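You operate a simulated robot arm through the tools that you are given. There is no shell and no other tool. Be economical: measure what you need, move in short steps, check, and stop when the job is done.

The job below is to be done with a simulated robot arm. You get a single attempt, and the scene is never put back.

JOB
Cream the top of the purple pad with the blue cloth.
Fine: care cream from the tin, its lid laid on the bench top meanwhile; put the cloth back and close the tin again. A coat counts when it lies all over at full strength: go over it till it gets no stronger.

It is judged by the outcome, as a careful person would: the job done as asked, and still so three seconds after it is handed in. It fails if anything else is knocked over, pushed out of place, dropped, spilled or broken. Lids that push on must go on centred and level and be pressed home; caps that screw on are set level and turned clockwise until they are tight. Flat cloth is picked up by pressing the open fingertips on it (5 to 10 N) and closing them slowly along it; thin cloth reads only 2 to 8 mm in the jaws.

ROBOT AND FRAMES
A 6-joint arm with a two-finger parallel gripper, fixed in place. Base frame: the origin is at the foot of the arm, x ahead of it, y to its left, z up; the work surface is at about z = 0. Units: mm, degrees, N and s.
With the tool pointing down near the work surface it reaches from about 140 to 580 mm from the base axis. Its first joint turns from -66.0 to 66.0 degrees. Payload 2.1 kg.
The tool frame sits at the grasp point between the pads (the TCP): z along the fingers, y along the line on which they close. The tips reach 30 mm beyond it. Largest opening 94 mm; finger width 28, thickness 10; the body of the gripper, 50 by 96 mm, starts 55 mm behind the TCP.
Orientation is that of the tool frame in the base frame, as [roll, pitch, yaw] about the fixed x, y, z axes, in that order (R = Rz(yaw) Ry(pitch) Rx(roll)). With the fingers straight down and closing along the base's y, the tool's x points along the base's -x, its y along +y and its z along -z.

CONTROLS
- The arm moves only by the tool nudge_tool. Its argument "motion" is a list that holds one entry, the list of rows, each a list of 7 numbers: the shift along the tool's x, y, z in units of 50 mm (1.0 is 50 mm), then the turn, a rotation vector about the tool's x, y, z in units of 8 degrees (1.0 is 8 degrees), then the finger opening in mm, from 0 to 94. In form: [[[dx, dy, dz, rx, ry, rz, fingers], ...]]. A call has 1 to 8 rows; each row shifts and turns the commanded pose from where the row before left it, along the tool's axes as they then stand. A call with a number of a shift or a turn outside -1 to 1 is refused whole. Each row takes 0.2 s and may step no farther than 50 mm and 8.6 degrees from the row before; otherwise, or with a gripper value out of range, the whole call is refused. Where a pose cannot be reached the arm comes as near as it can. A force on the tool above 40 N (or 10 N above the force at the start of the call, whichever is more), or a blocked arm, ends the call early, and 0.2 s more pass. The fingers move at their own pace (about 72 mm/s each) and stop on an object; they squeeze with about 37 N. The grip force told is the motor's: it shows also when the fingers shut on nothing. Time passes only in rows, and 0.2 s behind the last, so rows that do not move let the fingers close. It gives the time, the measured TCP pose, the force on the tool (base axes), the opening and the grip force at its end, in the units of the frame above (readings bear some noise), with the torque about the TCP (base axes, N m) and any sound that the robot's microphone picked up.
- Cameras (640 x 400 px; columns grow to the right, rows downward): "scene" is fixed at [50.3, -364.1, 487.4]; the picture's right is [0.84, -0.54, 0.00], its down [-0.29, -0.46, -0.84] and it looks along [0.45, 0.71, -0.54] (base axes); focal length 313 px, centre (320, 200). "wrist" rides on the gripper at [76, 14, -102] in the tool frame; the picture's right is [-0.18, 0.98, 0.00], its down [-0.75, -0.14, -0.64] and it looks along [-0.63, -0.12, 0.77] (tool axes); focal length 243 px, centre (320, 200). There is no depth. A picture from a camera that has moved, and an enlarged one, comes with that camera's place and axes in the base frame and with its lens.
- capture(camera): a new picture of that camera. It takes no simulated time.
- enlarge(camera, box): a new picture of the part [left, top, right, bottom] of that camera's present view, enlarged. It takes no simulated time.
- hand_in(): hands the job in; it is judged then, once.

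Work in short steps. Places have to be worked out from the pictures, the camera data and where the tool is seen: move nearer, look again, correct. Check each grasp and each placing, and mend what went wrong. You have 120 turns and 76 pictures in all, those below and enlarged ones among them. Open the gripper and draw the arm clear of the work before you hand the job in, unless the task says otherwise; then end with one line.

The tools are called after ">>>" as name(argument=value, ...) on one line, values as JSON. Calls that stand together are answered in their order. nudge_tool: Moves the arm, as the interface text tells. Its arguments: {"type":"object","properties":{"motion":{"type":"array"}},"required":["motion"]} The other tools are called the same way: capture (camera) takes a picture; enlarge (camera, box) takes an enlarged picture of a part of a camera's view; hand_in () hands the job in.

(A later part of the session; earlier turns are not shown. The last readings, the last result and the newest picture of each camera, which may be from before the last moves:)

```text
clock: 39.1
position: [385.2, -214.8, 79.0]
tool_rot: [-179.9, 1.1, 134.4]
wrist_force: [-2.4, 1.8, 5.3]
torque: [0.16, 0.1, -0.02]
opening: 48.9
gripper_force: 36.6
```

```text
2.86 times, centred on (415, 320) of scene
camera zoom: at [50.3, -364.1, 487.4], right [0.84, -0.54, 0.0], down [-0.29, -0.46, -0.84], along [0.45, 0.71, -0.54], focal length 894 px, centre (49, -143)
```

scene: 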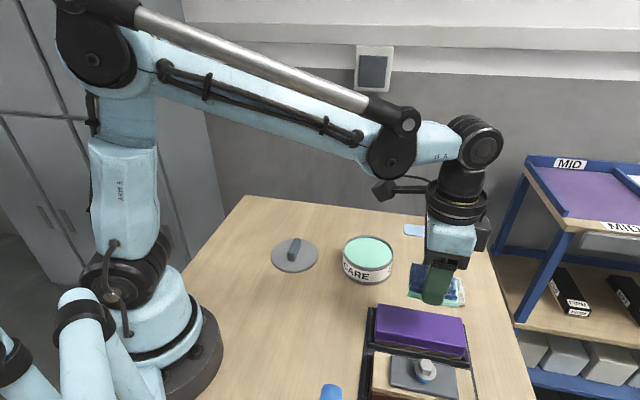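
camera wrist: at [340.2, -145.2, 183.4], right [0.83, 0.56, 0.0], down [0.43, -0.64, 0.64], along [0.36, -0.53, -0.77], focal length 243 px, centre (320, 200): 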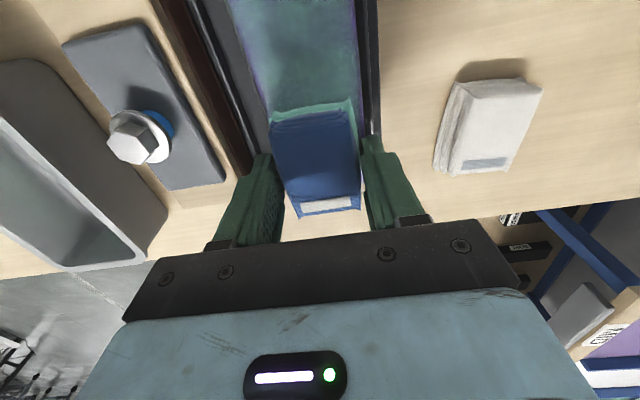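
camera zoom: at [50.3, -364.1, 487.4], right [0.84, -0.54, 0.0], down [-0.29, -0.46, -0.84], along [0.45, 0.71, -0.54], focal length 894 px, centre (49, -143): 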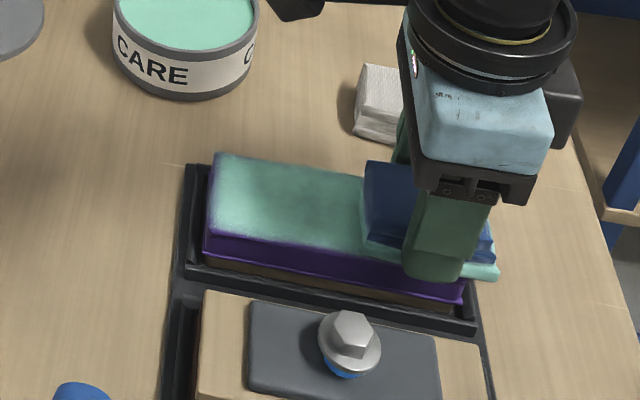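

Coat is improving; back edge and left end still faint. I go back along the rear side.

>>> nudge_tool(motion=[[[0, 0.2, 0.005, 0, 0, 0, 0], [0.26, 0, -0.004, 0, 0, 0, 0], [0.26, 0, -0.004, 0, 0, 0, 0], [0.26, 0, -0.004, 0, 0, 0, 0], [0.26, 0, -0.005, 0, 0, 0, 0], [0.26, 0, -0.005, 0, 0, 0, 0], [0.26, 0, -0.005, 0, 0, 0, 0], [0.26, 0, -0.005, 0, 0, 0, 0]]])

>>> nudge_tool(motion=[[[0.1, -0.06, -0.002, 0, 0, 0, 0], [0, -0.14, 0, 0, 0, 0, 0], [0, -0.1, 0, 0, 0, 0, 0], [-0.26, 0, 0.005, 0, 0, 0, 0], [-0.26, 0, 0.005, 0, 0, 0, 0], [-0.26, 0, 0.005, 0, 0, 0, 0], [-0.26, 0, 0.005, 0, 0, 0, 0], [-0.26, 0, 0.005, 0, 0, 0, 0]]])

>>> enlarge(camera="scene", box=[340, 250, 490, 390])

```text
clock: 40.9
position: [328.8, -142.5, 79.5]
tool_rot: [180.0, 1.2, 134.6]
wrist_force: [4.8, -4.4, 11.6]
torque: [-0.15, -0.18, 0.0]
opening: 48.8
gripper_force: 36.9
```

```text
clock: 42.7
position: [358.6, -196.9, 80.2]
tool_rot: [180.0, 1.2, 134.6]
wrist_force: [-0.1, -0.9, -0.5]
torque: [0.02, 0.0, -0.01]
opening: 48.7
gripper_force: 37.3
```

```text
2.86 times, centred on (415, 320) of scene
camera zoom: at [50.3, -364.1, 487.4], right [0.84, -0.54, 0.0], down [-0.29, -0.46, -0.84], along [0.45, 0.71, -0.54], focal length 894 px, centre (49, -143)
```

zoom: 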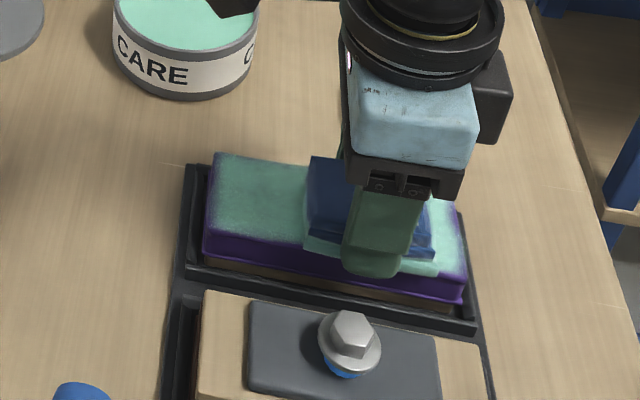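

Contact was lost on this pass; I lift to inspect the pad before recharging.

>>> nudge_tool(motion=[[[0, 0, -0.5, 0, 0, 0, 0], [-0.4, 0.5, -0.7, 0, 0.13, 0, 0], [0.3, 0.9, -0.2, 0, 0, 0, 0], [0.5, 0.8, 0, 0, 0, 0, 0]]])

>>> enlarge(camera="scene", box=[340, 280, 490, 390])

>>> capture(camera="scene")

```text
clock: 43.7
position: [424.5, -106.0, 150.4]
tool_rot: [-180.0, 0.0, 134.6]
wrist_force: [0.0, 0.7, -0.4]
torque: [-0.04, 0.0, 0.03]
opening: 48.6
gripper_force: 36.9
```

```text
3.64 times, centred on (415, 335) of scene
camera zoom: at [50.3, -364.2, 487.4], right [0.84, -0.54, 0.0], down [-0.29, -0.46, -0.84], along [0.45, 0.71, -0.54], focal length 1138 px, centre (-26, -291)
```

zoom: 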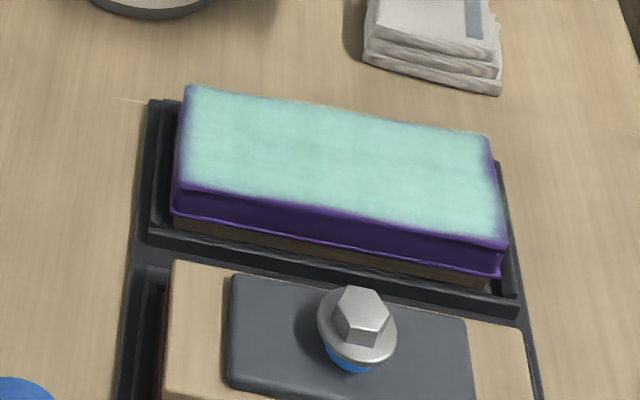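

```text
34 pictures are left
```

scene: 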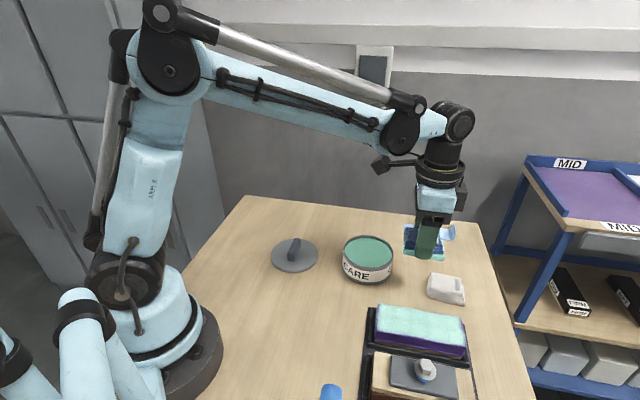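

Good base coat, but edges on all four sides are thin. I recharge the cloth at the tin, using the same dip pose.

>>> nudge_tool(motion=[[[0, 0, 0, 0, 0, 0.4, 0], [0.651, 0.295, 0, 0, 0, 0, 0], [0.651, 0.295, 0, 0, 0, 0, 0], [0.651, 0.295, 0, 0, 0, 0, 0], [0, 0, 0, 0, 0, 0, 0], [0, 0, 0.6, 0, 0, 0, 0], [0, 0, 0.4, 0, 0, 0, 0]]])

```text
clock: 45.3
position: [392.8, -1.8, 97.8]
tool_rot: [180.0, 0.1, 131.3]
wrist_force: [0.2, 0.1, -0.5]
torque: [0.0, -0.04, 0.02]
opening: 48.7
gripper_force: 36.8
```

>>> nudge_tool(motion=[[[-0.026, -0.022, 0.1, 0, 0, 0, 0], [0, 0, 0.06, 0, 0, 0, 0], [0, 0, 0.04, 0, 0, 0, 0], [0, 0, 0.03, 0, 0, 0, 0], [0, 0, 0.02, 0, 0, 0, 0]]])

```text
clock: 46.5
position: [392.2, -2.6, 88.5]
tool_rot: [180.0, 0.1, 131.3]
wrist_force: [-0.4, 0.2, -0.2]
torque: [0.01, 0.0, 0.02]
opening: 48.7
gripper_force: 37.1
```

Inside the rim without contact; lowering the last few mm.

>>> nudge_tool(motion=[[[0, 0, 0.03, 0, 0, 0, 0], [0, 0, 0.03, 0, 0, 0, 0], [0, 0, 0.03, 0, 0, 0, 0], [0, 0, 0.02, 0, 0, 0, 0]]])

```text
clock: 47.5
position: [391.8, -2.6, 82.8]
tool_rot: [180.0, 0.1, 131.4]
wrist_force: [-1.4, -0.2, 34.5]
torque: [-0.58, -0.41, -0.02]
opening: 48.7
gripper_force: 37.0
```

Well dipped. Lift and carry to the pad's near end, rear side this time (lateral +9).

>>> nudge_tool(motion=[[[0, 0, -0.3, 0, 0, 0, 0], [0, 0, -0.6, 0, 0, 0, 0], [0, 0, -0.5, 0, 0, 0, 0], [-0.3385, -0.688, 0, 0, 0, 0, 0], [-0.3385, -0.688, 0, 0, 0, 0, 0], [-0.3385, -0.688, 0, 0, 0, 0, 0], [-0.3385, -0.688, 0, 0, 0, 0, 0], [0, 0, 0, 0, 0, -0.4, 0]]])

>>> nudge_tool(motion=[[[0, 0, 0.5, 0, 0, 0, 0], [0, 0, 0.4, 0, 0, 0, 0], [0, 0, 0.16, 0, 0, 0, 0], [0, 0, 0, 0, 0, 0, 0]]])

>>> enlarge(camera="scene", box=[340, 250, 490, 390])

```text
clock: 49.3
position: [333.8, -145.0, 152.6]
tool_rot: [179.9, 0.0, 134.5]
wrist_force: [-0.8, -0.1, 0.0]
torque: [0.03, -0.04, -0.02]
opening: 48.7
gripper_force: 36.5
```

```text
clock: 50.3
position: [332.3, -144.6, 98.7]
tool_rot: [179.9, 0.0, 134.4]
wrist_force: [0.0, 0.8, -0.8]
torque: [0.0, 0.0, 0.03]
opening: 49.0
gripper_force: 37.3
```

```text
2.86 times, centred on (415, 320) of scene
camera zoom: at [50.3, -364.1, 487.4], right [0.84, -0.54, 0.0], down [-0.29, -0.46, -0.84], along [0.45, 0.71, -0.54], focal length 894 px, centre (49, -143)
```

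zoom: 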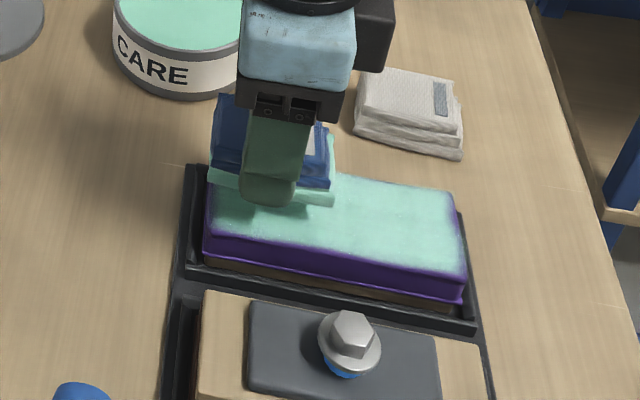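

Aligned. Lower to contact.

>>> nudge_tool(motion=[[[0, 0, 0.2, 0, 0, 0, 0], [0, 0, 0.1, 0, 0, 0, 0], [0, 0, 0.04, 0, 0, 0, 0], [0, 0, 0.03, 0, 0, 0, 0]]])

```text
clock: 51.3
position: [332.6, -143.8, 79.0]
tool_rot: [-179.9, 0.1, 134.5]
wrist_force: [0.8, -0.5, -0.9]
torque: [0.0, -0.02, 0.0]
opening: 48.7
gripper_force: 37.7
```

No contact yet—the harder dip pushed the cloth up a little in the jaws. Continue in 1 mm steps.

>>> nudge_tool(motion=[[[0, 0, 0.02, 0, 0, 0, 0], [0, 0, 0.02, 0, 0, 0, 0]]])

```text
clock: 51.9
position: [332.8, -144.1, 79.0]
tool_rot: [-179.9, 0.1, 134.5]
wrist_force: [-2.0, -1.1, 36.0]
torque: [-0.46, -0.32, 0.01]
opening: 48.7
gripper_force: 37.1
```

Contact (36 N); I back off 1 mm and stroke forward along the rear side.

>>> nudge_tool(motion=[[[0, 0, -0.02, 0, 0, 0, 0], [-0.25, 0, 0, 0, 0, 0, 0], [-0.25, 0, 0, 0, 0, 0, 0], [-0.25, 0, 0, 0, 0, 0, 0], [-0.25, 0, 0, 0, 0, 0, 0], [-0.25, 0, 0, 0, 0, 0, 0], [-0.25, 0, 0, 0, 0, 0, 0], [-0.25, 0, 0, 0, 0, 0, 0]]])

>>> nudge_tool(motion=[[[-0.16, 0, 0, 0, 0, 0, 0], [0, -0.18, 0, 0, 0, 0, 0], [0, -0.18, 0, 0, 0, 0, 0], [0.25, 0, 0, 0, 0, 0, 0], [0.25, 0, 0, 0, 0, 0, 0], [0.25, 0, 0, 0, 0, 0, 0], [0.25, 0, 0, 0, 0, 0, 0], [0.25, 0, 0, 0, 0, 0, 0]]])

```text
clock: 53.7
position: [394.6, -207.0, 79.6]
tool_rot: [-180.0, 0.0, 134.6]
wrist_force: [0.5, -0.2, -0.4]
torque: [0.02, 0.01, -0.01]
opening: 49.0
gripper_force: 37.2
```

```text
clock: 55.5
position: [342.8, -180.2, 78.5]
tool_rot: [-180.0, 0.1, 134.4]
wrist_force: [-0.4, -0.2, -0.2]
torque: [-0.03, -0.01, -0.02]
opening: 49.0
gripper_force: 37.1
```

The force vanished, so I was hovering. Lower again until contact.

>>> nudge_tool(motion=[[[0, 0, 0.02, 0, 0, 0, 0], [0, 0, 0.01, 0, 0, 0, 0]]])

```text
clock: 56.1
position: [342.5, -180.0, 77.5]
tool_rot: [-179.9, 0.0, 134.6]
wrist_force: [-6.2, 2.7, 36.5]
torque: [-0.17, -0.2, 0.04]
opening: 48.9
gripper_force: 37.4
```

>>> nudge_tool(motion=[[[0.15, 0, -0.008, 0, 0, 0, 0], [0.2, 0, 0, 0, 0, 0, 0], [0.25, 0, 0, 0, 0, 0, 0]]])

```text
clock: 56.9
position: [321.8, -158.6, 77.5]
tool_rot: [-179.9, 0.2, 134.7]
wrist_force: [11.2, -12.3, 35.1]
torque: [-0.34, -0.32, -0.02]
opening: 48.9
gripper_force: 36.8
```

Still 35 N; ease 0.5 mm, finish at the near end, then stroke forward along the front side.

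>>> nudge_tool(motion=[[[0.14, 0, -0.01, 0, 0, 0, 0], [-0.2, 0, 0, 0, 0, 0, 0], [-0.2, 0, 0, 0, 0, 0, 0], [-0.2, 0, 0, 0, 0, 0, 0]]])

>>> nudge_tool(motion=[[[-0.25, 0, 0, 0, 0, 0, 0], [-0.25, 0, 0, 0, 0, 0, 0], [-0.25, 0, 0, 0, 0, 0, 0]]])

```text
clock: 57.9
position: [337.7, -174.8, 78.0]
tool_rot: [-180.0, 0.1, 134.5]
wrist_force: [0.5, -0.2, -1.2]
torque: [-0.01, 0.0, 0.02]
opening: 48.7
gripper_force: 36.9
```

```text
clock: 58.7
position: [364.2, -200.8, 77.8]
tool_rot: [180.0, -0.1, 134.5]
wrist_force: [-3.0, 1.7, 5.0]
torque: [0.24, 0.22, 0.01]
opening: 49.0
gripper_force: 36.8
```

>>> nudge_tool(motion=[[[-0.2, 0, 0.006, 0, 0, 0, 0], [-0.2, 0, 0, 0, 0, 0, 0], [-0.22, 0, 0, 0, 0, 0, 0], [0, 0.18, 0, 0, 0, 0, 0], [0, 0.18, 0, 0, 0, 0, 0]]])

>>> nudge_tool(motion=[[[0.25, 0, 0, 0, 0, 0, 0], [0.25, 0, 0, 0, 0, 0, 0], [0.25, 0, 0, 0, 0, 0, 0], [0.25, 0, 0, 0, 0, 0, 0]]])

>>> enlarge(camera="scene", box=[340, 250, 490, 390])

```text
clock: 59.9
position: [398.8, -211.9, 77.4]
tool_rot: [-179.8, 0.2, 134.5]
wrist_force: [-8.4, -13.3, 30.7]
torque: [-0.04, 0.62, 0.26]
opening: 49.3
gripper_force: 37.4
```

```text
clock: 60.9
position: [364.0, -175.2, 78.7]
tool_rot: [-180.0, 0.0, 134.5]
wrist_force: [3.0, -3.7, 7.3]
torque: [-0.2, -0.23, -0.02]
opening: 49.0
gripper_force: 37.7
```

```text
2.86 times, centred on (415, 320) of scene
camera zoom: at [50.3, -364.1, 487.4], right [0.84, -0.54, 0.0], down [-0.29, -0.46, -0.84], along [0.45, 0.71, -0.54], focal length 894 px, centre (49, -143)
```

zoom: 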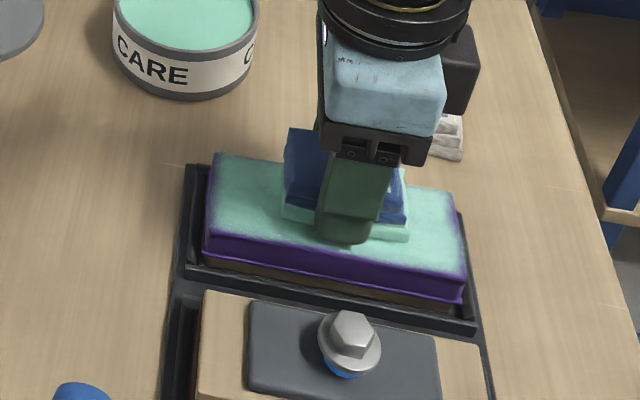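

Continue along the rear side to the near end, then lift away and inspect.

>>> nudge_tool(motion=[[[0.25, 0, 0.006, 0, 0, 0, 0], [0.25, 0, 0, 0, 0, 0, 0], [0.25, 0, 0, 0, 0, 0, 0], [0.22, 0, 0, 0, 0, 0, 0]]])

>>> nudge_tool(motion=[[[0, -0.18, 0, 0, 0, 0, 0], [0, -0.18, 0, 0, 0, 0, 0], [0, 0.18, 0, 0, 0, 0, 0], [0, 0, -0.5, 0, 0, 0, 0], [0, 0, -0.8, 0, 0, 0, 0], [0, 0.9, 0, 0, 0, 0, 0], [0, 0.9, 0, 0, 0, 0, 0]]])

>>> enlarge(camera="scene", box=[340, 280, 490, 390])

```text
clock: 61.5
position: [351.9, -161.2, 77.7]
tool_rot: [-179.9, 0.3, 134.6]
wrist_force: [-1.2, 0.4, 12.9]
torque: [0.22, 0.22, 0.03]
opening: 48.6
gripper_force: 36.7
stopped in row 2: the force on the tool passed its limit at 41 N (the readings are from after the stop); the commanded pose is now the measured one
```

```text
clock: 63.1
position: [410.3, -106.5, 142.4]
tool_rot: [-179.9, 0.3, 134.5]
wrist_force: [-0.1, -0.1, 0.1]
torque: [-0.02, 0.01, 0.0]
opening: 48.7
gripper_force: 37.2
```

```text
3.64 times, centred on (415, 335) of scene
camera zoom: at [50.2, -364.1, 487.4], right [0.84, -0.54, 0.0], down [-0.29, -0.46, -0.84], along [0.45, 0.71, -0.54], focal length 1138 px, centre (-26, -291)
```

zoom: 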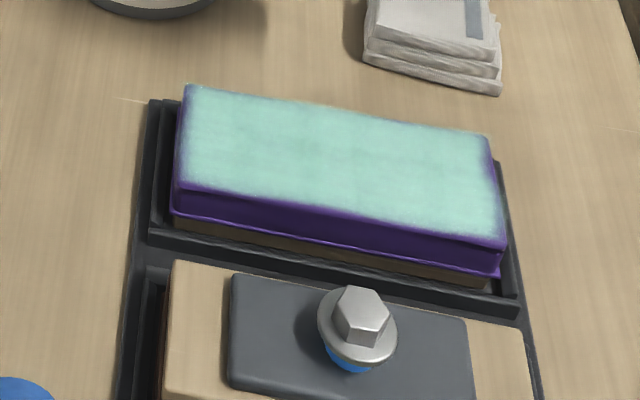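

Edges still show a purple fringe. I look at the pad with the wrist camera from above to tell whether the fringe is uncoated.

>>> nudge_tool(motion=[[[-0.518, -0.604, -0.5, 0, 0, 0, 0], [-0.518, -0.604, -0.5, 0, 0, 0, 0], [-0.518, -0.604, -0.5, 0, 0, 0, 0]]])

>>> capture(camera="wrist")

```text
clock: 63.9
position: [399.2, -223.1, 217.4]
tool_rot: [-179.9, 0.3, 134.6]
wrist_force: [0.0, -1.1, -1.0]
torque: [0.01, 0.02, 0.02]
opening: 48.8
gripper_force: 36.8
```

```text
30 pictures are left
camera wrist: at [355.8, -159.7, 319.9], right [0.83, 0.56, 0.0], down [0.43, -0.63, 0.65], along [0.36, -0.54, -0.76], focal length 243 px, centre (320, 200)
```

wrist: 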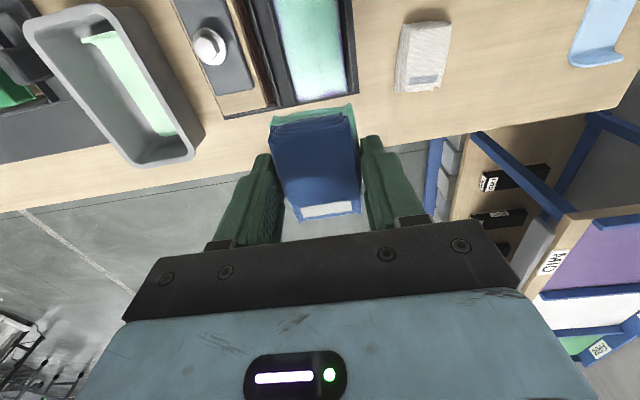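

>>> enlarge(camera="wrist", box=[250, 0, 370, 110])

```text
3.64 times, centred on (310, 55) of wrist
camera zoom: at [355.8, -159.7, 319.9], right [0.83, 0.56, 0.0], down [0.43, -0.63, 0.65], along [0.36, -0.54, -0.76], focal length 882 px, centre (356, 727)
```

zoom: 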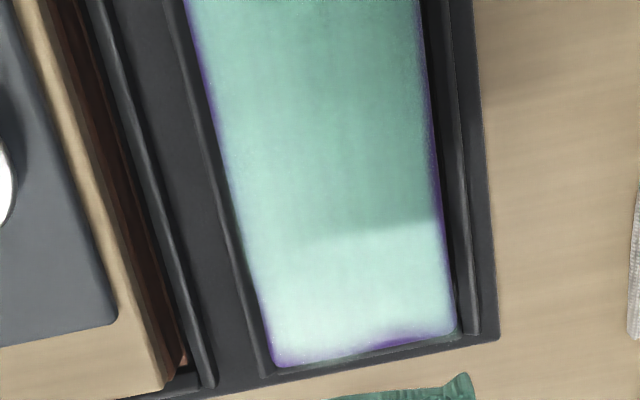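

The far end's rear corner and both long edges are thin (I hovered there). I recharge the cloth and will rework those with checked force.

>>> nudge_tool(motion=[[[0, 0, 0, 0, -0.03, 0.4, 0], [0.675, 0.562, 0, 0, 0, 0, 0], [0.675, 0.562, 0, 0, 0, 0, 0], [0.675, 0.562, 0, 0, 0, 0, 0], [0.675, 0.562, 0, 0, 0, 0, 0], [0.675, 0.562, 0, 0, 0, 0, 0], [0, 0, 0.9, 0, 0, 0, 0], [0, 0, 0.9, 0, 0, 0, 0]]])

>>> nudge_tool(motion=[[[0, 0, 0.4, 0, 0, 0, 0], [0, 0, 0, 0, 0, 0, 0]]])

>>> enlarge(camera="scene", box=[330, 200, 430, 300])

```text
clock: 65.7
position: [393.0, -3.4, 124.7]
tool_rot: [179.9, 0.5, 131.2]
wrist_force: [0.5, -0.1, -1.1]
torque: [-0.02, 0.0, 0.01]
opening: 48.7
gripper_force: 36.8
```

```text
clock: 66.3
position: [393.8, -5.2, 104.4]
tool_rot: [180.0, 0.5, 131.4]
wrist_force: [0.2, -0.6, -0.6]
torque: [0.0, -0.03, 0.02]
opening: 48.6
gripper_force: 37.4
```

```text
4.00 times, centred on (380, 250) of scene
camera zoom: at [50.3, -364.1, 487.4], right [0.84, -0.54, 0.0], down [-0.29, -0.46, -0.84], along [0.45, 0.71, -0.54], focal length 1252 px, centre (80, 0)
```

zoom: 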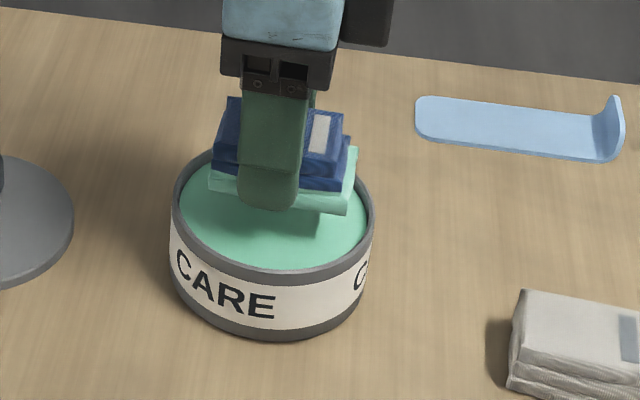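

The cloth protrudes a bit less from the jaws now, so I'll dip lightly.

>>> nudge_tool(motion=[[[0, 0, 0.2, 0, 0, 0, 0], [0, 0, 0.1, 0, 0, 0, 0], [0, 0, 0.06, 0, 0, 0, 0], [0, 0, 0.03, 0, 0, 0, 0]]])

>>> nudge_tool(motion=[[[0, 0, 0.02, 0, 0, 0, 0], [0, 0, 0.015, 0, 0, 0, 0]]])

```text
clock: 67.3
position: [393.4, -5.4, 84.9]
tool_rot: [180.0, 0.4, 131.3]
wrist_force: [-0.1, -0.4, -0.6]
torque: [0.0, 0.02, 0.05]
opening: 48.9
gripper_force: 36.9
```

```text
clock: 67.9
position: [393.4, -5.4, 85.8]
tool_rot: [-179.8, 0.7, 131.3]
wrist_force: [-2.6, -1.3, 23.2]
torque: [-1.12, -0.05, -0.17]
opening: 48.9
gripper_force: 36.8
```

Torque says the -y corner landed on the rim; raise, shift +3 mm in y, and retry.

>>> nudge_tool(motion=[[[0, 0, -0.1, 0, 0, 0, 0], [0.045, 0.04, 0, 0, 0, 0, 0], [0, 0, 0.06, 0, 0, 0, 0], [0, 0, 0.03, 0, 0, 0, 0], [0, 0, 0.02, 0, 0, 0, 0]]])

>>> nudge_tool(motion=[[[0, 0, 0.03, 0, 0, 0, 0], [0, 0, 0.03, 0, 0, 0, 0]]])

```text
clock: 69.1
position: [394.6, -1.7, 84.0]
tool_rot: [180.0, 0.5, 131.4]
wrist_force: [-0.4, 0.3, 0.1]
torque: [-0.03, 0.04, 0.01]
opening: 48.5
gripper_force: 36.8
```

```text
clock: 69.7
position: [393.7, -0.2, 81.5]
tool_rot: [-180.0, 0.5, 131.3]
wrist_force: [0.2, 0.2, -0.3]
torque: [0.03, -0.01, -0.05]
opening: 48.4
gripper_force: 36.9
```

Inside and no contact at 81.5; a bit further.

>>> nudge_tool(motion=[[[0, 0, 0.02, 0, 0, 0, 0], [0, 0, 0.015, 0, 0, 0, 0]]])

```text
clock: 70.3
position: [394.1, -2.0, 80.0]
tool_rot: [179.8, 0.4, 131.4]
wrist_force: [0.1, 3.7, 22.9]
torque: [0.67, 0.47, -0.05]
opening: 48.9
gripper_force: 37.3
```

Dipped (23 N). Lift out and inspect the cloth from the scene camera.

>>> nudge_tool(motion=[[[0, 0, -0.3, 0, 0, 0, 0], [0, 0, -0.6, 0, 0, 0, 0], [0, 0, -0.5, 0, 0.06, 0, 0], [0, 0, 0, 0, 0, 0, 0]]])

>>> enlarge(camera="scene", box=[320, 150, 440, 300])

```text
clock: 71.3
position: [392.0, -0.7, 149.8]
tool_rot: [180.0, 0.0, 131.3]
wrist_force: [-0.5, 0.1, -0.4]
torque: [0.01, -0.02, 0.02]
opening: 48.9
gripper_force: 37.1
```

```text
2.67 times, centred on (380, 225) of scene
camera zoom: at [50.3, -364.1, 487.4], right [0.84, -0.54, 0.0], down [-0.29, -0.46, -0.84], along [0.45, 0.71, -0.54], focal length 834 px, centre (160, 133)
```

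zoom: 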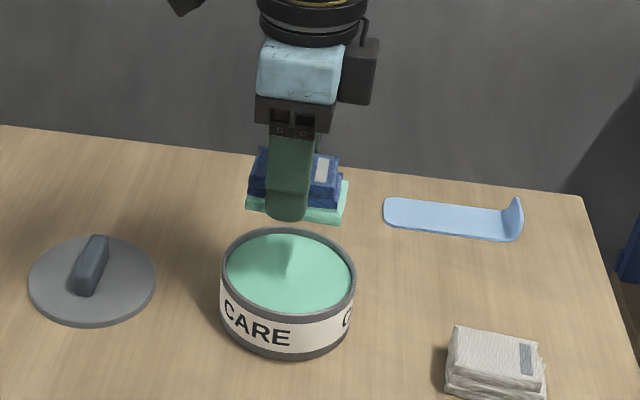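

Cloth is freshly charged. I go to the far end, rear side (s=+40, lateral +9), and come down lightly.

>>> nudge_tool(motion=[[[-0.612, -0.536, 0, 0, 0, -0.4, 0], [-0.612, -0.536, 0, 0, 0, 0, 0], [-0.612, -0.536, 0, 0, 0, 0, 0], [-0.612, -0.536, 0, 0, 0, 0, 0], [-0.612, -0.536, 0, 0, 0, 0, 0], [0, 0, 0, 0, 0, 0, 0], [0, 0, 0.6, 0, 0, 0, 0], [0, 0, 0.6, 0, 0, 0, 0]]])

>>> nudge_tool(motion=[[[0, 0, 0.14, 0, 0, 0, 0], [0, 0, 0.06, 0, 0, 0, 0]]])

```text
clock: 73.1
position: [404.5, -203.0, 87.5]
tool_rot: [180.0, 0.0, 134.6]
wrist_force: [-0.9, -0.6, -0.2]
torque: [0.03, -0.01, 0.0]
opening: 48.7
gripper_force: 37.2
```

```text
clock: 73.7
position: [403.1, -203.7, 79.9]
tool_rot: [-180.0, 0.0, 134.4]
wrist_force: [0.2, -0.2, 0.0]
torque: [-0.02, -0.02, -0.01]
opening: 48.4
gripper_force: 36.6
```

I landed at lateral +17; correct to +10 and s≈42, then lower to contact.

>>> nudge_tool(motion=[[[0.1, -0.14, 0, 0, 0, 0, 0], [0, 0, 0.03, 0, 0, 0, 0], [0, 0, 0.02, 0, 0, 0, 0]]])

>>> enlarge(camera="scene", box=[340, 250, 490, 390])

```text
clock: 74.5
position: [393.8, -205.5, 78.8]
tool_rot: [180.0, -0.1, 134.6]
wrist_force: [0.1, 0.8, 7.0]
torque: [0.02, 0.02, 0.0]
opening: 48.8
gripper_force: 37.5
```

```text
2.86 times, centred on (415, 320) of scene
camera zoom: at [50.3, -364.1, 487.4], right [0.84, -0.54, 0.0], down [-0.29, -0.46, -0.84], along [0.45, 0.71, -0.54], focal length 894 px, centre (49, -143)
```

zoom: 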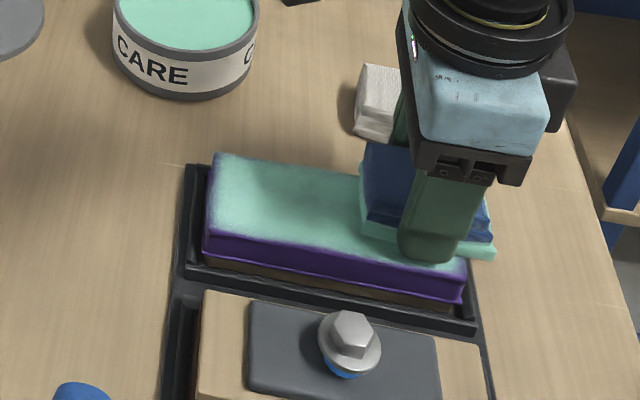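

7 N flat contact. I stroke toward the near end along the rear side.

>>> nudge_tool(motion=[[[-0.1, 0, 0.006, 0, 0, 0, 0], [0, -0.1, 0, 0, 0, 0, 0], [0, 0.1, 0, 0, 0, 0, 0], [0.2, 0, 0, 0, 0, 0, 0], [0.2, 0, 0, 0, 0, 0, 0], [0.2, 0, 0, 0, 0, 0, 0]]])

>>> nudge_tool(motion=[[[0.2, 0, 0.003, 0, 0, 0, 0], [0.2, 0, 0, 0, 0, 0, 0], [0.2, 0, 0, 0, 0, 0, 0], [0.2, 0, 0, 0, 0, 0, 0]]])

```text
clock: 75.9
position: [377.1, -187.1, 77.7]
tool_rot: [180.0, 0.0, 134.6]
wrist_force: [0.4, 0.1, 0.1]
torque: [0.02, -0.01, -0.03]
opening: 48.9
gripper_force: 37.2
```

```text
clock: 76.9
position: [348.5, -159.7, 77.4]
tool_rot: [179.9, 0.0, 134.6]
wrist_force: [3.7, -4.5, 10.7]
torque: [-0.12, -0.04, 0.03]
opening: 48.8
gripper_force: 36.8
```

>>> nudge_tool(motion=[[[0.2, 0, 0, 0, 0, 0, 0], [0.2, 0, 0, 0, 0, 0, 0], [0.2, 0, 0, 0, 0, 0, 0], [0, -0.12, 0, 0, 0, 0, 0], [0, -0.12, 0, 0, 0, 0, 0], [0, -0.12, 0, 0, 0, 0, 0]]])

>>> nudge_tool(motion=[[[-0.2, 0, 0.002, 0, 0, 0, 0], [-0.2, 0, 0, 0, 0, 0, 0], [-0.2, 0, 0, 0, 0, 0, 0], [-0.2, 0, 0, 0, 0, 0, 0]]])

```text
clock: 78.3
position: [314.7, -151.1, 76.9]
tool_rot: [179.9, 0.1, 134.6]
wrist_force: [8.8, 9.8, 25.3]
torque: [0.15, -0.48, 0.15]
opening: 48.8
gripper_force: 36.9
```

```text
clock: 78.7
position: [319.0, -155.7, 76.5]
tool_rot: [-179.7, -0.3, 134.6]
wrist_force: [-0.4, 0.6, 14.3]
torque: [-0.15, -0.38, -0.01]
opening: 48.7
gripper_force: 36.5
stopped in row 2: the force on the tool passed its limit at 42 N (the readings are from after the stop); the commanded pose is now the measured one
```

Force peaked; I ease slightly and continue forward on the front side.

>>> nudge_tool(motion=[[[-0.1, 0, -0.006, 0, 0, 0, 0], [-0.2, 0, 0, 0, 0, 0, 0], [-0.2, 0, 0, 0, 0, 0, 0], [-0.2, 0, 0, 0, 0, 0, 0]]])

>>> nudge_tool(motion=[[[-0.2, 0, 0, 0, 0, 0, 0], [-0.2, 0, 0, 0, 0, 0, 0], [-0.2, 0, 0, 0, 0, 0, 0]]])

```text
clock: 79.7
position: [341.5, -181.6, 77.4]
tool_rot: [-179.8, -0.5, 134.7]
wrist_force: [1.0, -0.1, -0.6]
torque: [0.01, -0.02, 0.0]
opening: 48.8
gripper_force: 37.3
```

```text
clock: 80.5
position: [361.7, -202.8, 76.6]
tool_rot: [-179.8, -0.6, 134.6]
wrist_force: [-7.1, 6.9, 19.2]
torque: [-0.08, -0.36, 0.06]
opening: 48.6
gripper_force: 36.9
```

Continue to the far end, correcting the 0.5° tilt.

>>> nudge_tool(motion=[[[-0.2, 0.02, 0, 0, -0.06, 0, 0], [-0.2, 0, 0, 0, 0, 0, 0], [-0.2, 0, 0, 0, 0, 0, 0], [0, 0.12, 0, 0, 0, 0, 0], [0, 0.12, 0, 0, 0, 0, 0], [0, 0.12, 0, 0, 0, 0, 0]]])

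```text
clock: 81.9
position: [397.3, -210.2, 77.2]
tool_rot: [-179.7, 0.2, 134.4]
wrist_force: [-6.1, -6.9, 17.1]
torque: [0.14, 0.42, 0.21]
opening: 48.9
gripper_force: 37.0
```

Firm contact across the far end. Now back along the rear side.

>>> nudge_tool(motion=[[[0.2, 0.02, 0, 0, 0, 0, 0], [0.2, 0, 0, 0, 0, 0, 0], [0.2, 0, 0, 0, 0, 0, 0]]])

>>> nudge_tool(motion=[[[0.2, 0, 0.002, 0, 0, 0, 0], [0.2, 0, 0, 0, 0, 0, 0], [0.2, 0, 0, 0, 0, 0, 0]]])

>>> nudge_tool(motion=[[[0.2, 0, 0, 0, 0, 0, 0], [0.2, 0, 0, 0, 0, 0, 0], [0.2, 0, 0, 0, 0, 0, 0]]])

```text
clock: 82.7
position: [378.4, -190.0, 76.0]
tool_rot: [-179.8, 0.4, 134.5]
wrist_force: [11.9, -9.5, 31.6]
torque: [0.23, -0.07, -0.07]
opening: 48.7
gripper_force: 37.5
```

```text
clock: 83.5
position: [356.5, -168.4, 76.3]
tool_rot: [-179.8, 0.4, 134.5]
wrist_force: [12.1, -14.2, 39.1]
torque: [0.11, -0.03, -0.04]
opening: 48.6
gripper_force: 37.1
```

```text
clock: 84.3
position: [334.7, -145.5, 76.5]
tool_rot: [-179.7, 0.2, 134.6]
wrist_force: [9.5, -10.8, 31.3]
torque: [-0.06, -0.17, 0.03]
opening: 48.7
gripper_force: 36.6
```

Strong contact along the whole rear stroke. Finish the near end across, then lift and inspect.

>>> nudge_tool(motion=[[[0.14, 0, -0.006, 0, 0, 0, 0], [0, -0.12, 0, 0, 0, 0, 0], [0, -0.12, 0, 0, 0, 0, 0], [0, -0.12, 0, 0, 0, 0, 0]]])

>>> nudge_tool(motion=[[[0, 0, -0.5, 0, 0, 0, 0], [0, 0, -0.8, 0, 0, 0, 0], [0, 0.9, 0, 0, 0, 0, 0], [0, 0.9, 0, 0, 0, 0, 0], [0, 0.9, 0, 0, 0, 0, 0]]])

>>> enlarge(camera="scene", box=[340, 280, 490, 390])

```text
clock: 85.3
position: [316.2, -153.3, 76.8]
tool_rot: [-179.8, 0.1, 134.5]
wrist_force: [8.2, 9.6, 23.0]
torque: [0.38, -0.52, 0.11]
opening: 48.8
gripper_force: 36.4
```

```text
clock: 86.5
position: [413.1, -58.2, 140.0]
tool_rot: [-179.7, 0.1, 134.5]
wrist_force: [-0.1, -0.8, -1.4]
torque: [0.05, 0.03, -0.01]
opening: 48.9
gripper_force: 36.9
```

```text
3.64 times, centred on (415, 335) of scene
camera zoom: at [50.2, -364.1, 487.4], right [0.84, -0.54, 0.0], down [-0.29, -0.46, -0.84], along [0.45, 0.71, -0.54], focal length 1138 px, centre (-26, -291)
```

zoom: 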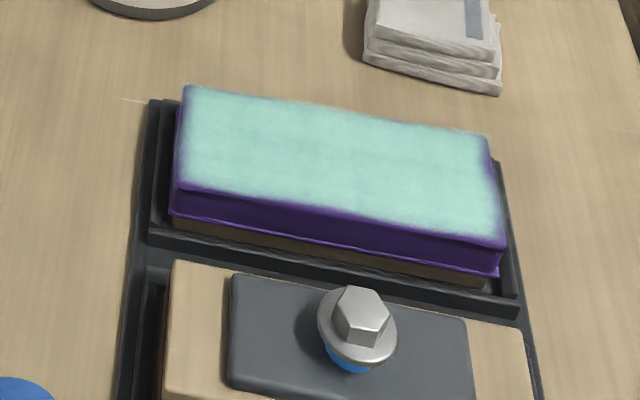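

Near and front fringes are unchanged, i.e. that is where the coat stops getting stronger (rounded edges). I check the far rear corner from above again.

>>> nudge_tool(motion=[[[-0.5, -0.6, -0.5, 0, 0, 0, 0], [-0.5, -0.6, -0.5, 0, 0, 0, 0], [-0.5, -0.6, -0.5, 0, 0, 0, 0], [-0.7, -0.65, 0, 0, 0, 0, 0]]])

>>> enlarge(camera="wrist", box=[230, 0, 390, 110])

```text
clock: 87.5
position: [404.8, -224.0, 214.0]
tool_rot: [-179.9, 0.1, 134.5]
wrist_force: [0.4, 0.0, -0.6]
torque: [-0.02, 0.02, 0.0]
opening: 48.6
gripper_force: 37.3
```

```text
3.64 times, centred on (310, 55) of wrist
camera zoom: at [362.4, -160.1, 316.5], right [0.83, 0.56, 0.0], down [0.43, -0.63, 0.64], along [0.36, -0.54, -0.77], focal length 882 px, centre (356, 727)
```

zoom: 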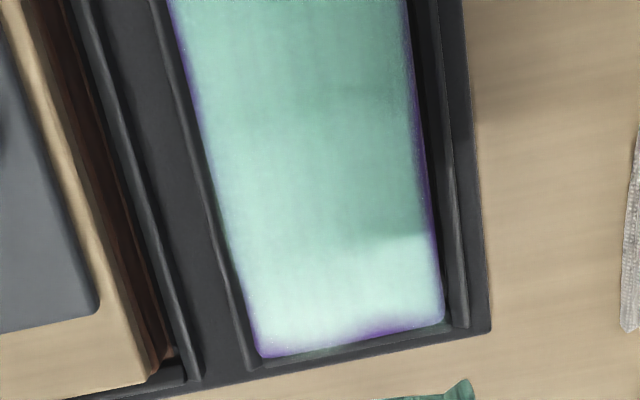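

The far end near the rear corner is still thin: the overhanging label end was not bearing there. I go back with a ~1.3° tilt that puts the label end down and rub across the far end.

>>> nudge_tool(motion=[[[0.58, 0.06, 0, 0, 0, 0, 0], [0, 0, 0.9, 0, 0, 0, 0], [0, 0, 0.9, 0, 0, 0, 0], [0, 0, 0.7, 0, 0, 0, 0], [0, 0, 0, 0, 0.16, 0, 0], [0, 0, 0, 0, 0, 0, 0]]])

>>> nudge_tool(motion=[[[0, 0, 0.08, 0, 0, 0, 0], [0, 0, 0.04, 0, 0, 0, 0]]])

```text
clock: 88.9
position: [384.2, -199.8, 90.7]
tool_rot: [-179.8, -1.2, 134.5]
wrist_force: [0.1, 0.5, -0.6]
torque: [-0.01, 0.01, -0.01]
opening: 48.7
gripper_force: 37.5
```

```text
clock: 89.5
position: [385.2, -201.7, 86.2]
tool_rot: [-179.8, -1.3, 134.5]
wrist_force: [-0.4, -0.9, -0.5]
torque: [-0.01, 0.01, 0.02]
opening: 48.7
gripper_force: 36.8
```

>>> nudge_tool(motion=[[[0, 0, 0.08, 0, 0, 0, 0], [0, 0, 0.04, 0, 0, 0, 0], [0, 0, 0.02, 0, 0, 0, 0]]])

```text
clock: 90.3
position: [386.3, -201.1, 78.3]
tool_rot: [-179.8, -1.2, 134.5]
wrist_force: [-1.1, -0.5, 0.0]
torque: [-0.02, -0.03, 0.0]
opening: 48.7
gripper_force: 37.1
```

>>> nudge_tool(motion=[[[0, 0, 0.015, 0, 0, 0, 0], [0, 0, 0.015, 0, 0, 0, 0]]])

```text
clock: 90.9
position: [384.7, -199.7, 77.9]
tool_rot: [-179.8, -1.3, 134.5]
wrist_force: [0.4, 0.1, 3.2]
torque: [-0.05, -0.11, -0.03]
opening: 48.7
gripper_force: 36.8
```

Contact is now at the label end. Rub across the far end.

>>> nudge_tool(motion=[[[-0.1, 0.06, 0.006, 0, 0, 0, 0], [-0.1, 0, -0.002, 0, 0, 0, 0], [0, -0.12, 0, 0, 0, 0, 0], [0, -0.12, 0, 0, 0, 0, 0], [0, -0.12, 0, 0, 0, 0, 0]]])

>>> nudge_tool(motion=[[[0.12, 0, 0.002, 0, 0, 0, 0], [0, 0.12, 0, 0, 0, 0, 0], [0, 0.12, 0, 0, 0, 0, 0], [0, 0.12, 0, 0, 0, 0, 0], [-0.12, 0, -0.002, 0, 0, 0, 0], [0, -0.12, 0, 0, 0, 0, 0]]])

```text
clock: 92.1
position: [381.9, -217.2, 78.0]
tool_rot: [-179.8, -1.1, 134.6]
wrist_force: [5.5, 3.3, 12.4]
torque: [-0.02, -0.49, 0.17]
opening: 48.6
gripper_force: 37.1
```

```text
clock: 93.5
position: [391.5, -208.1, 77.4]
tool_rot: [179.9, -1.1, 134.8]
wrist_force: [4.7, 7.5, 21.4]
torque: [-0.12, -0.52, 0.2]
opening: 48.7
gripper_force: 37.0
```

Good bearing there. Lift and look again.

>>> nudge_tool(motion=[[[0, 0, -0.5, 0, 0, 0, 0], [0, 0, -0.8, 0, -0.14, 0, 0], [-0.2, 0, -0.8, 0, 0, 0, 0], [-0.3, 0, -0.7, 0, 0, 0, 0]]])

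>>> enlarge(camera="wrist", box=[230, 0, 390, 110])

```text
clock: 94.5
position: [409.3, -229.6, 217.4]
tool_rot: [-179.8, 0.0, 134.4]
wrist_force: [0.0, -0.1, -0.3]
torque: [0.0, 0.0, -0.03]
opening: 48.7
gripper_force: 37.6
```

```text
3.64 times, centred on (310, 55) of wrist
camera zoom: at [366.9, -165.5, 320.2], right [0.83, 0.56, 0.0], down [0.43, -0.63, 0.64], along [0.36, -0.53, -0.77], focal length 882 px, centre (356, 727)
```

zoom: 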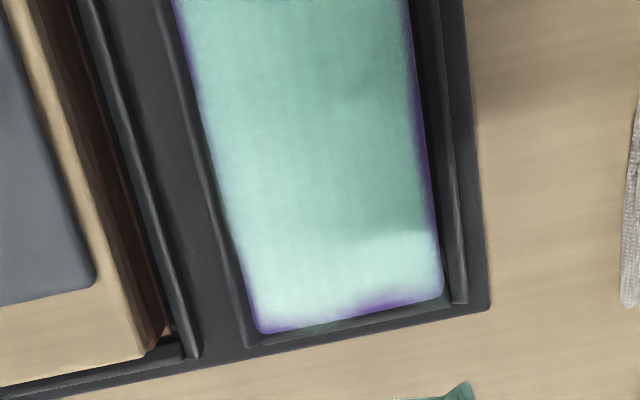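

Hardly any change. To be sure it is at full strength I do one more round with a freshly charged cloth.

>>> nudge_tool(motion=[[[0, 0, 0, 0, 0, 0.4, 0], [0.724, 0.557, 0, 0, 0, 0, 0], [0.724, 0.557, 0, 0, 0, 0, 0], [0.724, 0.557, 0, 0, 0, 0, 0], [0.724, 0.557, 0, 0, 0, 0, 0], [0.724, 0.557, 0, 0, 0, 0, 0], [0, 0, 0.9, 0, 0, 0, 0], [0, 0, 0.9, 0, 0, 0, 0]]])

>>> nudge_tool(motion=[[[0, 0, 0.5, 0, 0, 0, 0], [0, 0, 0, 0, 0, 0, 0]]])

```text
clock: 96.3
position: [394.0, 3.9, 125.1]
tool_rot: [-179.9, 0.0, 131.2]
wrist_force: [0.8, 0.1, -1.0]
torque: [-0.03, 0.04, 0.01]
opening: 48.6
gripper_force: 37.1
```

```text
clock: 96.9
position: [394.8, 2.8, 100.1]
tool_rot: [-179.8, -0.1, 131.3]
wrist_force: [0.1, 0.4, -0.7]
torque: [-0.03, 0.02, -0.01]
opening: 48.7
gripper_force: 36.5
```

>>> nudge_tool(motion=[[[-0.05, -0.07, 0, 0, 0, 0, 0], [0, 0, 0.2, 0, 0, 0, 0], [0, 0, 0.06, 0, 0, 0, 0], [0, 0, 0.03, 0, 0, 0, 0]]])

>>> nudge_tool(motion=[[[0, 0, 0.04, 0, 0, 0, 0], [0, 0, 0.03, 0, 0, 0, 0]]])

```text
clock: 97.9
position: [392.8, -4.2, 85.3]
tool_rot: [-179.8, 0.0, 131.4]
wrist_force: [-0.5, 0.5, -1.1]
torque: [0.0, 0.02, -0.01]
opening: 48.6
gripper_force: 37.5
```

```text
clock: 98.5
position: [393.1, -4.6, 82.7]
tool_rot: [-179.9, -0.2, 131.4]
wrist_force: [-0.5, 1.8, -0.1]
torque: [0.05, 0.0, 0.03]
opening: 48.9
gripper_force: 37.8
```

>>> nudge_tool(motion=[[[0, 0, 0.02, 0, 0, 0, 0], [0, 0, 0.015, 0, 0, 0, 0], [0, 0, 0.01, 0, 0, 0, 0]]])

```text
clock: 99.3
position: [391.8, -4.5, 80.9]
tool_rot: [-179.8, -0.1, 131.4]
wrist_force: [0.1, 2.1, 0.0]
torque: [0.04, 0.02, -0.02]
opening: 48.9
gripper_force: 36.4
```

>>> nudge_tool(motion=[[[0, 0, 0.015, 0, 0, 0, 0], [0, 0, 0.01, 0, 0, 0, 0]]])

```text
clock: 99.9
position: [392.7, -3.2, 80.2]
tool_rot: [-179.8, 0.0, 131.4]
wrist_force: [0.5, 2.5, 16.6]
torque: [0.42, 0.01, 0.01]
opening: 48.7
gripper_force: 36.6
```

Dipped (17 N). Lift, turn, and go to the near end, rear edge.

>>> nudge_tool(motion=[[[0, 0, -0.3, 0, 0, 0, 0], [0, 0, -0.6, 0, 0, 0, 0], [0, 0, -0.5, 0, 0, -0.4, 0], [-0.2845, -0.696, 0, 0, 0, 0, 0], [-0.2845, -0.696, 0, 0, 0, 0, 0], [-0.2845, -0.696, 0, 0, 0, 0, 0], [-0.2845, -0.696, 0, 0, 0, 0, 0], [0, 0, 0, 0, 0, 0, 0]]])

>>> nudge_tool(motion=[[[0, 0, 0.6, 0, 0, 0, 0], [0, 0, 0.6, 0, 0, 0, 0], [0, 0, 0.16, 0, 0, 0, 0], [0, 0, 0.04, 0, 0, 0, 0]]])

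```text
clock: 101.7
position: [334.2, -141.5, 148.5]
tool_rot: [-179.9, -0.1, 134.4]
wrist_force: [0.0, -0.4, -0.1]
torque: [0.02, -0.01, 0.01]
opening: 48.8
gripper_force: 37.1
```

```text
clock: 102.7
position: [333.4, -142.5, 79.7]
tool_rot: [-179.9, -0.1, 134.5]
wrist_force: [0.4, 0.1, -0.9]
torque: [0.0, -0.01, 0.0]
opening: 48.7
gripper_force: 36.8
```

>>> nudge_tool(motion=[[[0, 0, 0.03, 0, 0, 0, 0], [0, 0, 0.02, 0, 0, 0, 0]]])

```text
clock: 103.3
position: [333.7, -142.7, 77.7]
tool_rot: [-179.8, -0.2, 134.4]
wrist_force: [0.6, 0.5, -1.1]
torque: [0.03, 0.0, 0.01]
opening: 49.0
gripper_force: 36.8
```

>>> nudge_tool(motion=[[[0, 0, 0.015, 0, 0, 0, 0], [0, 0, 0.01, 0, 0, 0, 0]]])

```text
clock: 103.9
position: [334.1, -141.8, 75.1]
tool_rot: [-179.7, -0.1, 134.5]
wrist_force: [-5.0, -0.4, 37.2]
torque: [0.16, -0.03, -0.01]
opening: 48.6
gripper_force: 36.5
```

Firm contact; ease slightly and stroke forward along the rear edge.

>>> nudge_tool(motion=[[[-0.1, 0, -0.008, 0, 0, 0, 0], [-0.22, 0, 0, 0, 0, 0, 0], [-0.22, 0, 0, 0, 0, 0, 0], [-0.22, 0, 0, 0, 0, 0, 0], [-0.22, 0, 0, 0, 0, 0, 0]]])

>>> nudge_tool(motion=[[[-0.22, 0, 0, 0, 0, 0, 0], [-0.22, 0, 0, 0, 0, 0, 0], [-0.22, 0, 0, 0, 0, 0, 0], [-0.16, 0, 0, 0, 0, 0, 0], [0, -0.14, 0, 0, 0, 0, 0], [0, -0.14, 0, 0, 0, 0, 0], [0, -0.14, 0, 0, 0, 0, 0]]])

```text
clock: 105.1
position: [367.5, -177.0, 75.6]
tool_rot: [-179.8, -0.1, 134.5]
wrist_force: [-7.1, 7.4, 18.7]
torque: [0.42, 0.22, 0.04]
opening: 48.9
gripper_force: 37.4
```

```text
clock: 106.7
position: [381.6, -221.0, 77.3]
tool_rot: [-179.8, 0.0, 134.7]
wrist_force: [0.2, 0.2, 0.1]
torque: [-0.03, 0.02, 0.04]
opening: 48.6
gripper_force: 37.1
```

Light at the far end; lower a little, then go back along the front edge.

>>> nudge_tool(motion=[[[0, 0, 0.015, 0, 0, 0, 0], [0, 0.1, 0.008, 0, 0, 0, 0], [0, 0.14, 0, 0, 0, 0, 0], [0, 0.14, 0, 0, 0, 0, 0], [0, -0.14, 0, 0, 0, 0, 0], [0, -0.14, 0, 0, 0, 0, 0], [0, -0.1, 0, 0, 0, 0, 0]]])

>>> nudge_tool(motion=[[[0.2, 0, 0, 0, 0, 0, 0], [0.2, 0, 0, 0, 0, 0, 0], [0.2, 0, 0, 0, 0, 0, 0], [0.2, 0, 0, 0, 0, 0, 0]]])

>>> nudge_tool(motion=[[[0.2, 0, 0, 0, 0, 0, 0], [0.2, 0, 0, 0, 0, 0, 0], [0.2, 0, 0, 0, 0, 0, 0], [0.2, 0, 0, 0, 0, 0, 0], [0.1, 0, 0, 0, 0, 0, 0]]])

```text
clock: 107.7
position: [393.5, -208.6, 77.5]
tool_rot: [-179.5, -0.1, 134.5]
wrist_force: [-1.7, -0.3, 13.2]
torque: [0.14, -0.2, -0.03]
opening: 48.8
gripper_force: 37.0
stopped in row 5: the force on the tool passed its limit at 43 N (the readings are from after the stop); the commanded pose is now the measured one
```

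```text
clock: 108.7
position: [364.6, -179.7, 76.1]
tool_rot: [-179.5, -0.1, 134.5]
wrist_force: [6.6, -6.8, 21.2]
torque: [0.04, -0.45, -0.18]
opening: 48.9
gripper_force: 36.9
```

```text
clock: 109.9
position: [333.7, -150.2, 76.1]
tool_rot: [-179.5, -0.1, 134.4]
wrist_force: [8.3, -9.1, 26.6]
torque: [0.0, -0.44, -0.19]
opening: 48.9
gripper_force: 36.9
```

Now across the near end and forward along the front edge.

>>> nudge_tool(motion=[[[0, -0.12, -0.003, 0, 0, 0, 0], [0, -0.12, 0, 0, 0, 0, 0], [0, -0.1, 0, 0, 0, 0, 0], [-0.2, 0, 0, 0, 0, 0, 0], [-0.2, 0, 0, 0, 0, 0, 0], [-0.2, 0, 0, 0, 0, 0, 0]]])

>>> nudge_tool(motion=[[[-0.2, 0, 0.002, 0, 0, 0, 0], [-0.2, 0, 0, 0, 0, 0, 0], [-0.2, 0, 0, 0, 0, 0, 0], [-0.2, 0, 0, 0, 0, 0, 0], [-0.2, 0, 0, 0, 0, 0, 0]]])

```text
clock: 111.3
position: [343.1, -182.8, 77.1]
tool_rot: [-179.6, 0.1, 134.4]
wrist_force: [-0.1, 0.3, -0.6]
torque: [0.01, 0.02, -0.03]
opening: 48.6
gripper_force: 36.8
```

```text
clock: 112.5
position: [378.1, -217.9, 76.7]
tool_rot: [-179.5, -0.1, 134.6]
wrist_force: [-0.5, 0.5, -1.3]
torque: [0.0, 0.0, 0.04]
opening: 48.9
gripper_force: 37.4
```

Hovering on this side; correct the 0.4° roll, lower until contact, and go back.

>>> nudge_tool(motion=[[[-0.1, 0, 0, -0.055, 0, 0, 0], [0, 0, 0.02, 0, 0, 0, 0], [0, 0, 0.01, 0, 0, 0, 0]]])

```text
clock: 113.4
position: [381.5, -221.6, 76.7]
tool_rot: [-179.9, -0.2, 134.4]
wrist_force: [-0.7, -0.2, 13.0]
torque: [0.06, -0.05, 0.0]
opening: 48.7
gripper_force: 37.4
stopped in row 3: the force on the tool passed its limit at 42 N (the readings are from after the stop); the commanded pose is now the measured one
```

>>> nudge_tool(motion=[[[0.2, 0, 0.004, 0, 0, 0, 0], [0.2, 0, 0, 0, 0, 0, 0], [0.2, 0, 0, 0, 0, 0, 0], [0.2, 0, 0, 0, 0, 0, 0]]])

>>> nudge_tool(motion=[[[0.2, 0, 0, 0, 0, 0, 0], [0.2, 0, 0, 0, 0, 0, 0], [0.2, 0, 0, 0, 0, 0, 0], [0.2, 0, 0, 0, 0, 0, 0], [0.1, 0, 0, 0, 0, 0, 0]]])

>>> nudge_tool(motion=[[[0, 0, -0.5, 0, 0, 0, 0], [0, 0, -0.8, 0, 0, 0, 0], [0, 0.9, 0, 0, 0, 0, 0], [0, 0.9, 0, 0, 0, 0, 0], [0, 0.9, 0, 0, 0, 0, 0]]])

>>> enlarge(camera="scene", box=[340, 280, 490, 390])

```text
clock: 114.4
position: [354.7, -193.4, 76.3]
tool_rot: [-179.9, -0.1, 134.4]
wrist_force: [9.8, -11.7, 32.1]
torque: [-0.12, -0.29, -0.03]
opening: 48.7
gripper_force: 37.2
```

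```text
clock: 115.6
position: [319.1, -161.5, 76.2]
tool_rot: [-179.8, -0.2, 134.6]
wrist_force: [3.6, -3.8, 11.2]
torque: [-0.23, -0.32, -0.01]
opening: 48.8
gripper_force: 37.1
```

```text
clock: 116.8
position: [416.7, -64.9, 144.6]
tool_rot: [-179.9, -0.2, 134.5]
wrist_force: [1.1, -0.4, -0.5]
torque: [0.01, -0.01, 0.01]
opening: 49.0
gripper_force: 36.9
```

```text
3.64 times, centred on (415, 335) of scene
camera zoom: at [50.2, -364.1, 487.4], right [0.84, -0.54, 0.0], down [-0.29, -0.46, -0.84], along [0.45, 0.71, -0.54], focal length 1138 px, centre (-26, -291)
```

zoom: 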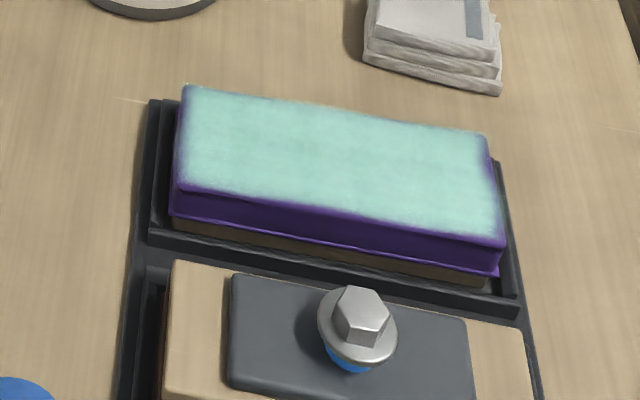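

No change from the last round, so the coat is at full strength. Now I return the cloth to its place (526,-80), same yaw.

>>> nudge_tool(motion=[[[0, 0, 0, 0, 0, 0.4, 0], [-0.56, 0.477, 0, 0, 0, 0, 0], [-0.56, 0.477, 0, 0, 0, 0, 0], [-0.56, 0.477, 0, 0, 0, 0, 0], [0, 0, 0, 0, 0, 0, 0], [0, 0, 0.9, 0, 0, 0, 0], [0, 0, 0.6, 0, 0, 0, 0], [0, 0, 0, 0, 0, 0, 0]]])

>>> capture(camera="wrist")

```text
clock: 118.6
position: [526.5, -82.2, 65.8]
tool_rot: [-179.9, -0.2, 131.4]
wrist_force: [-0.1, -1.0, 0.0]
torque: [-0.02, -0.01, 0.01]
opening: 48.6
gripper_force: 36.5
```

```text
21 pictures are left
camera wrist: at [487.6, -16.6, 169.0], right [0.86, 0.51, 0.0], down [0.39, -0.66, 0.64], along [0.33, -0.55, -0.77], focal length 243 px, centre (320, 200)
```

wrist: 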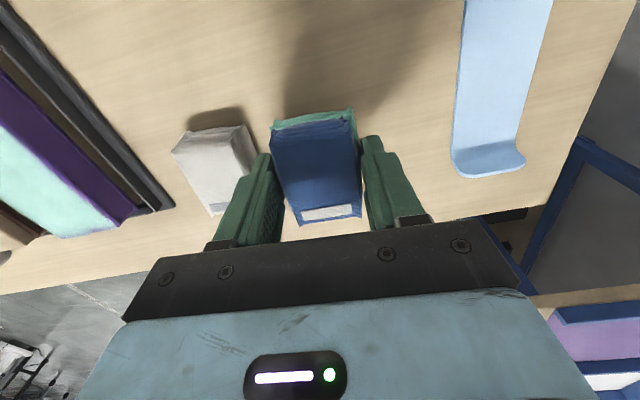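

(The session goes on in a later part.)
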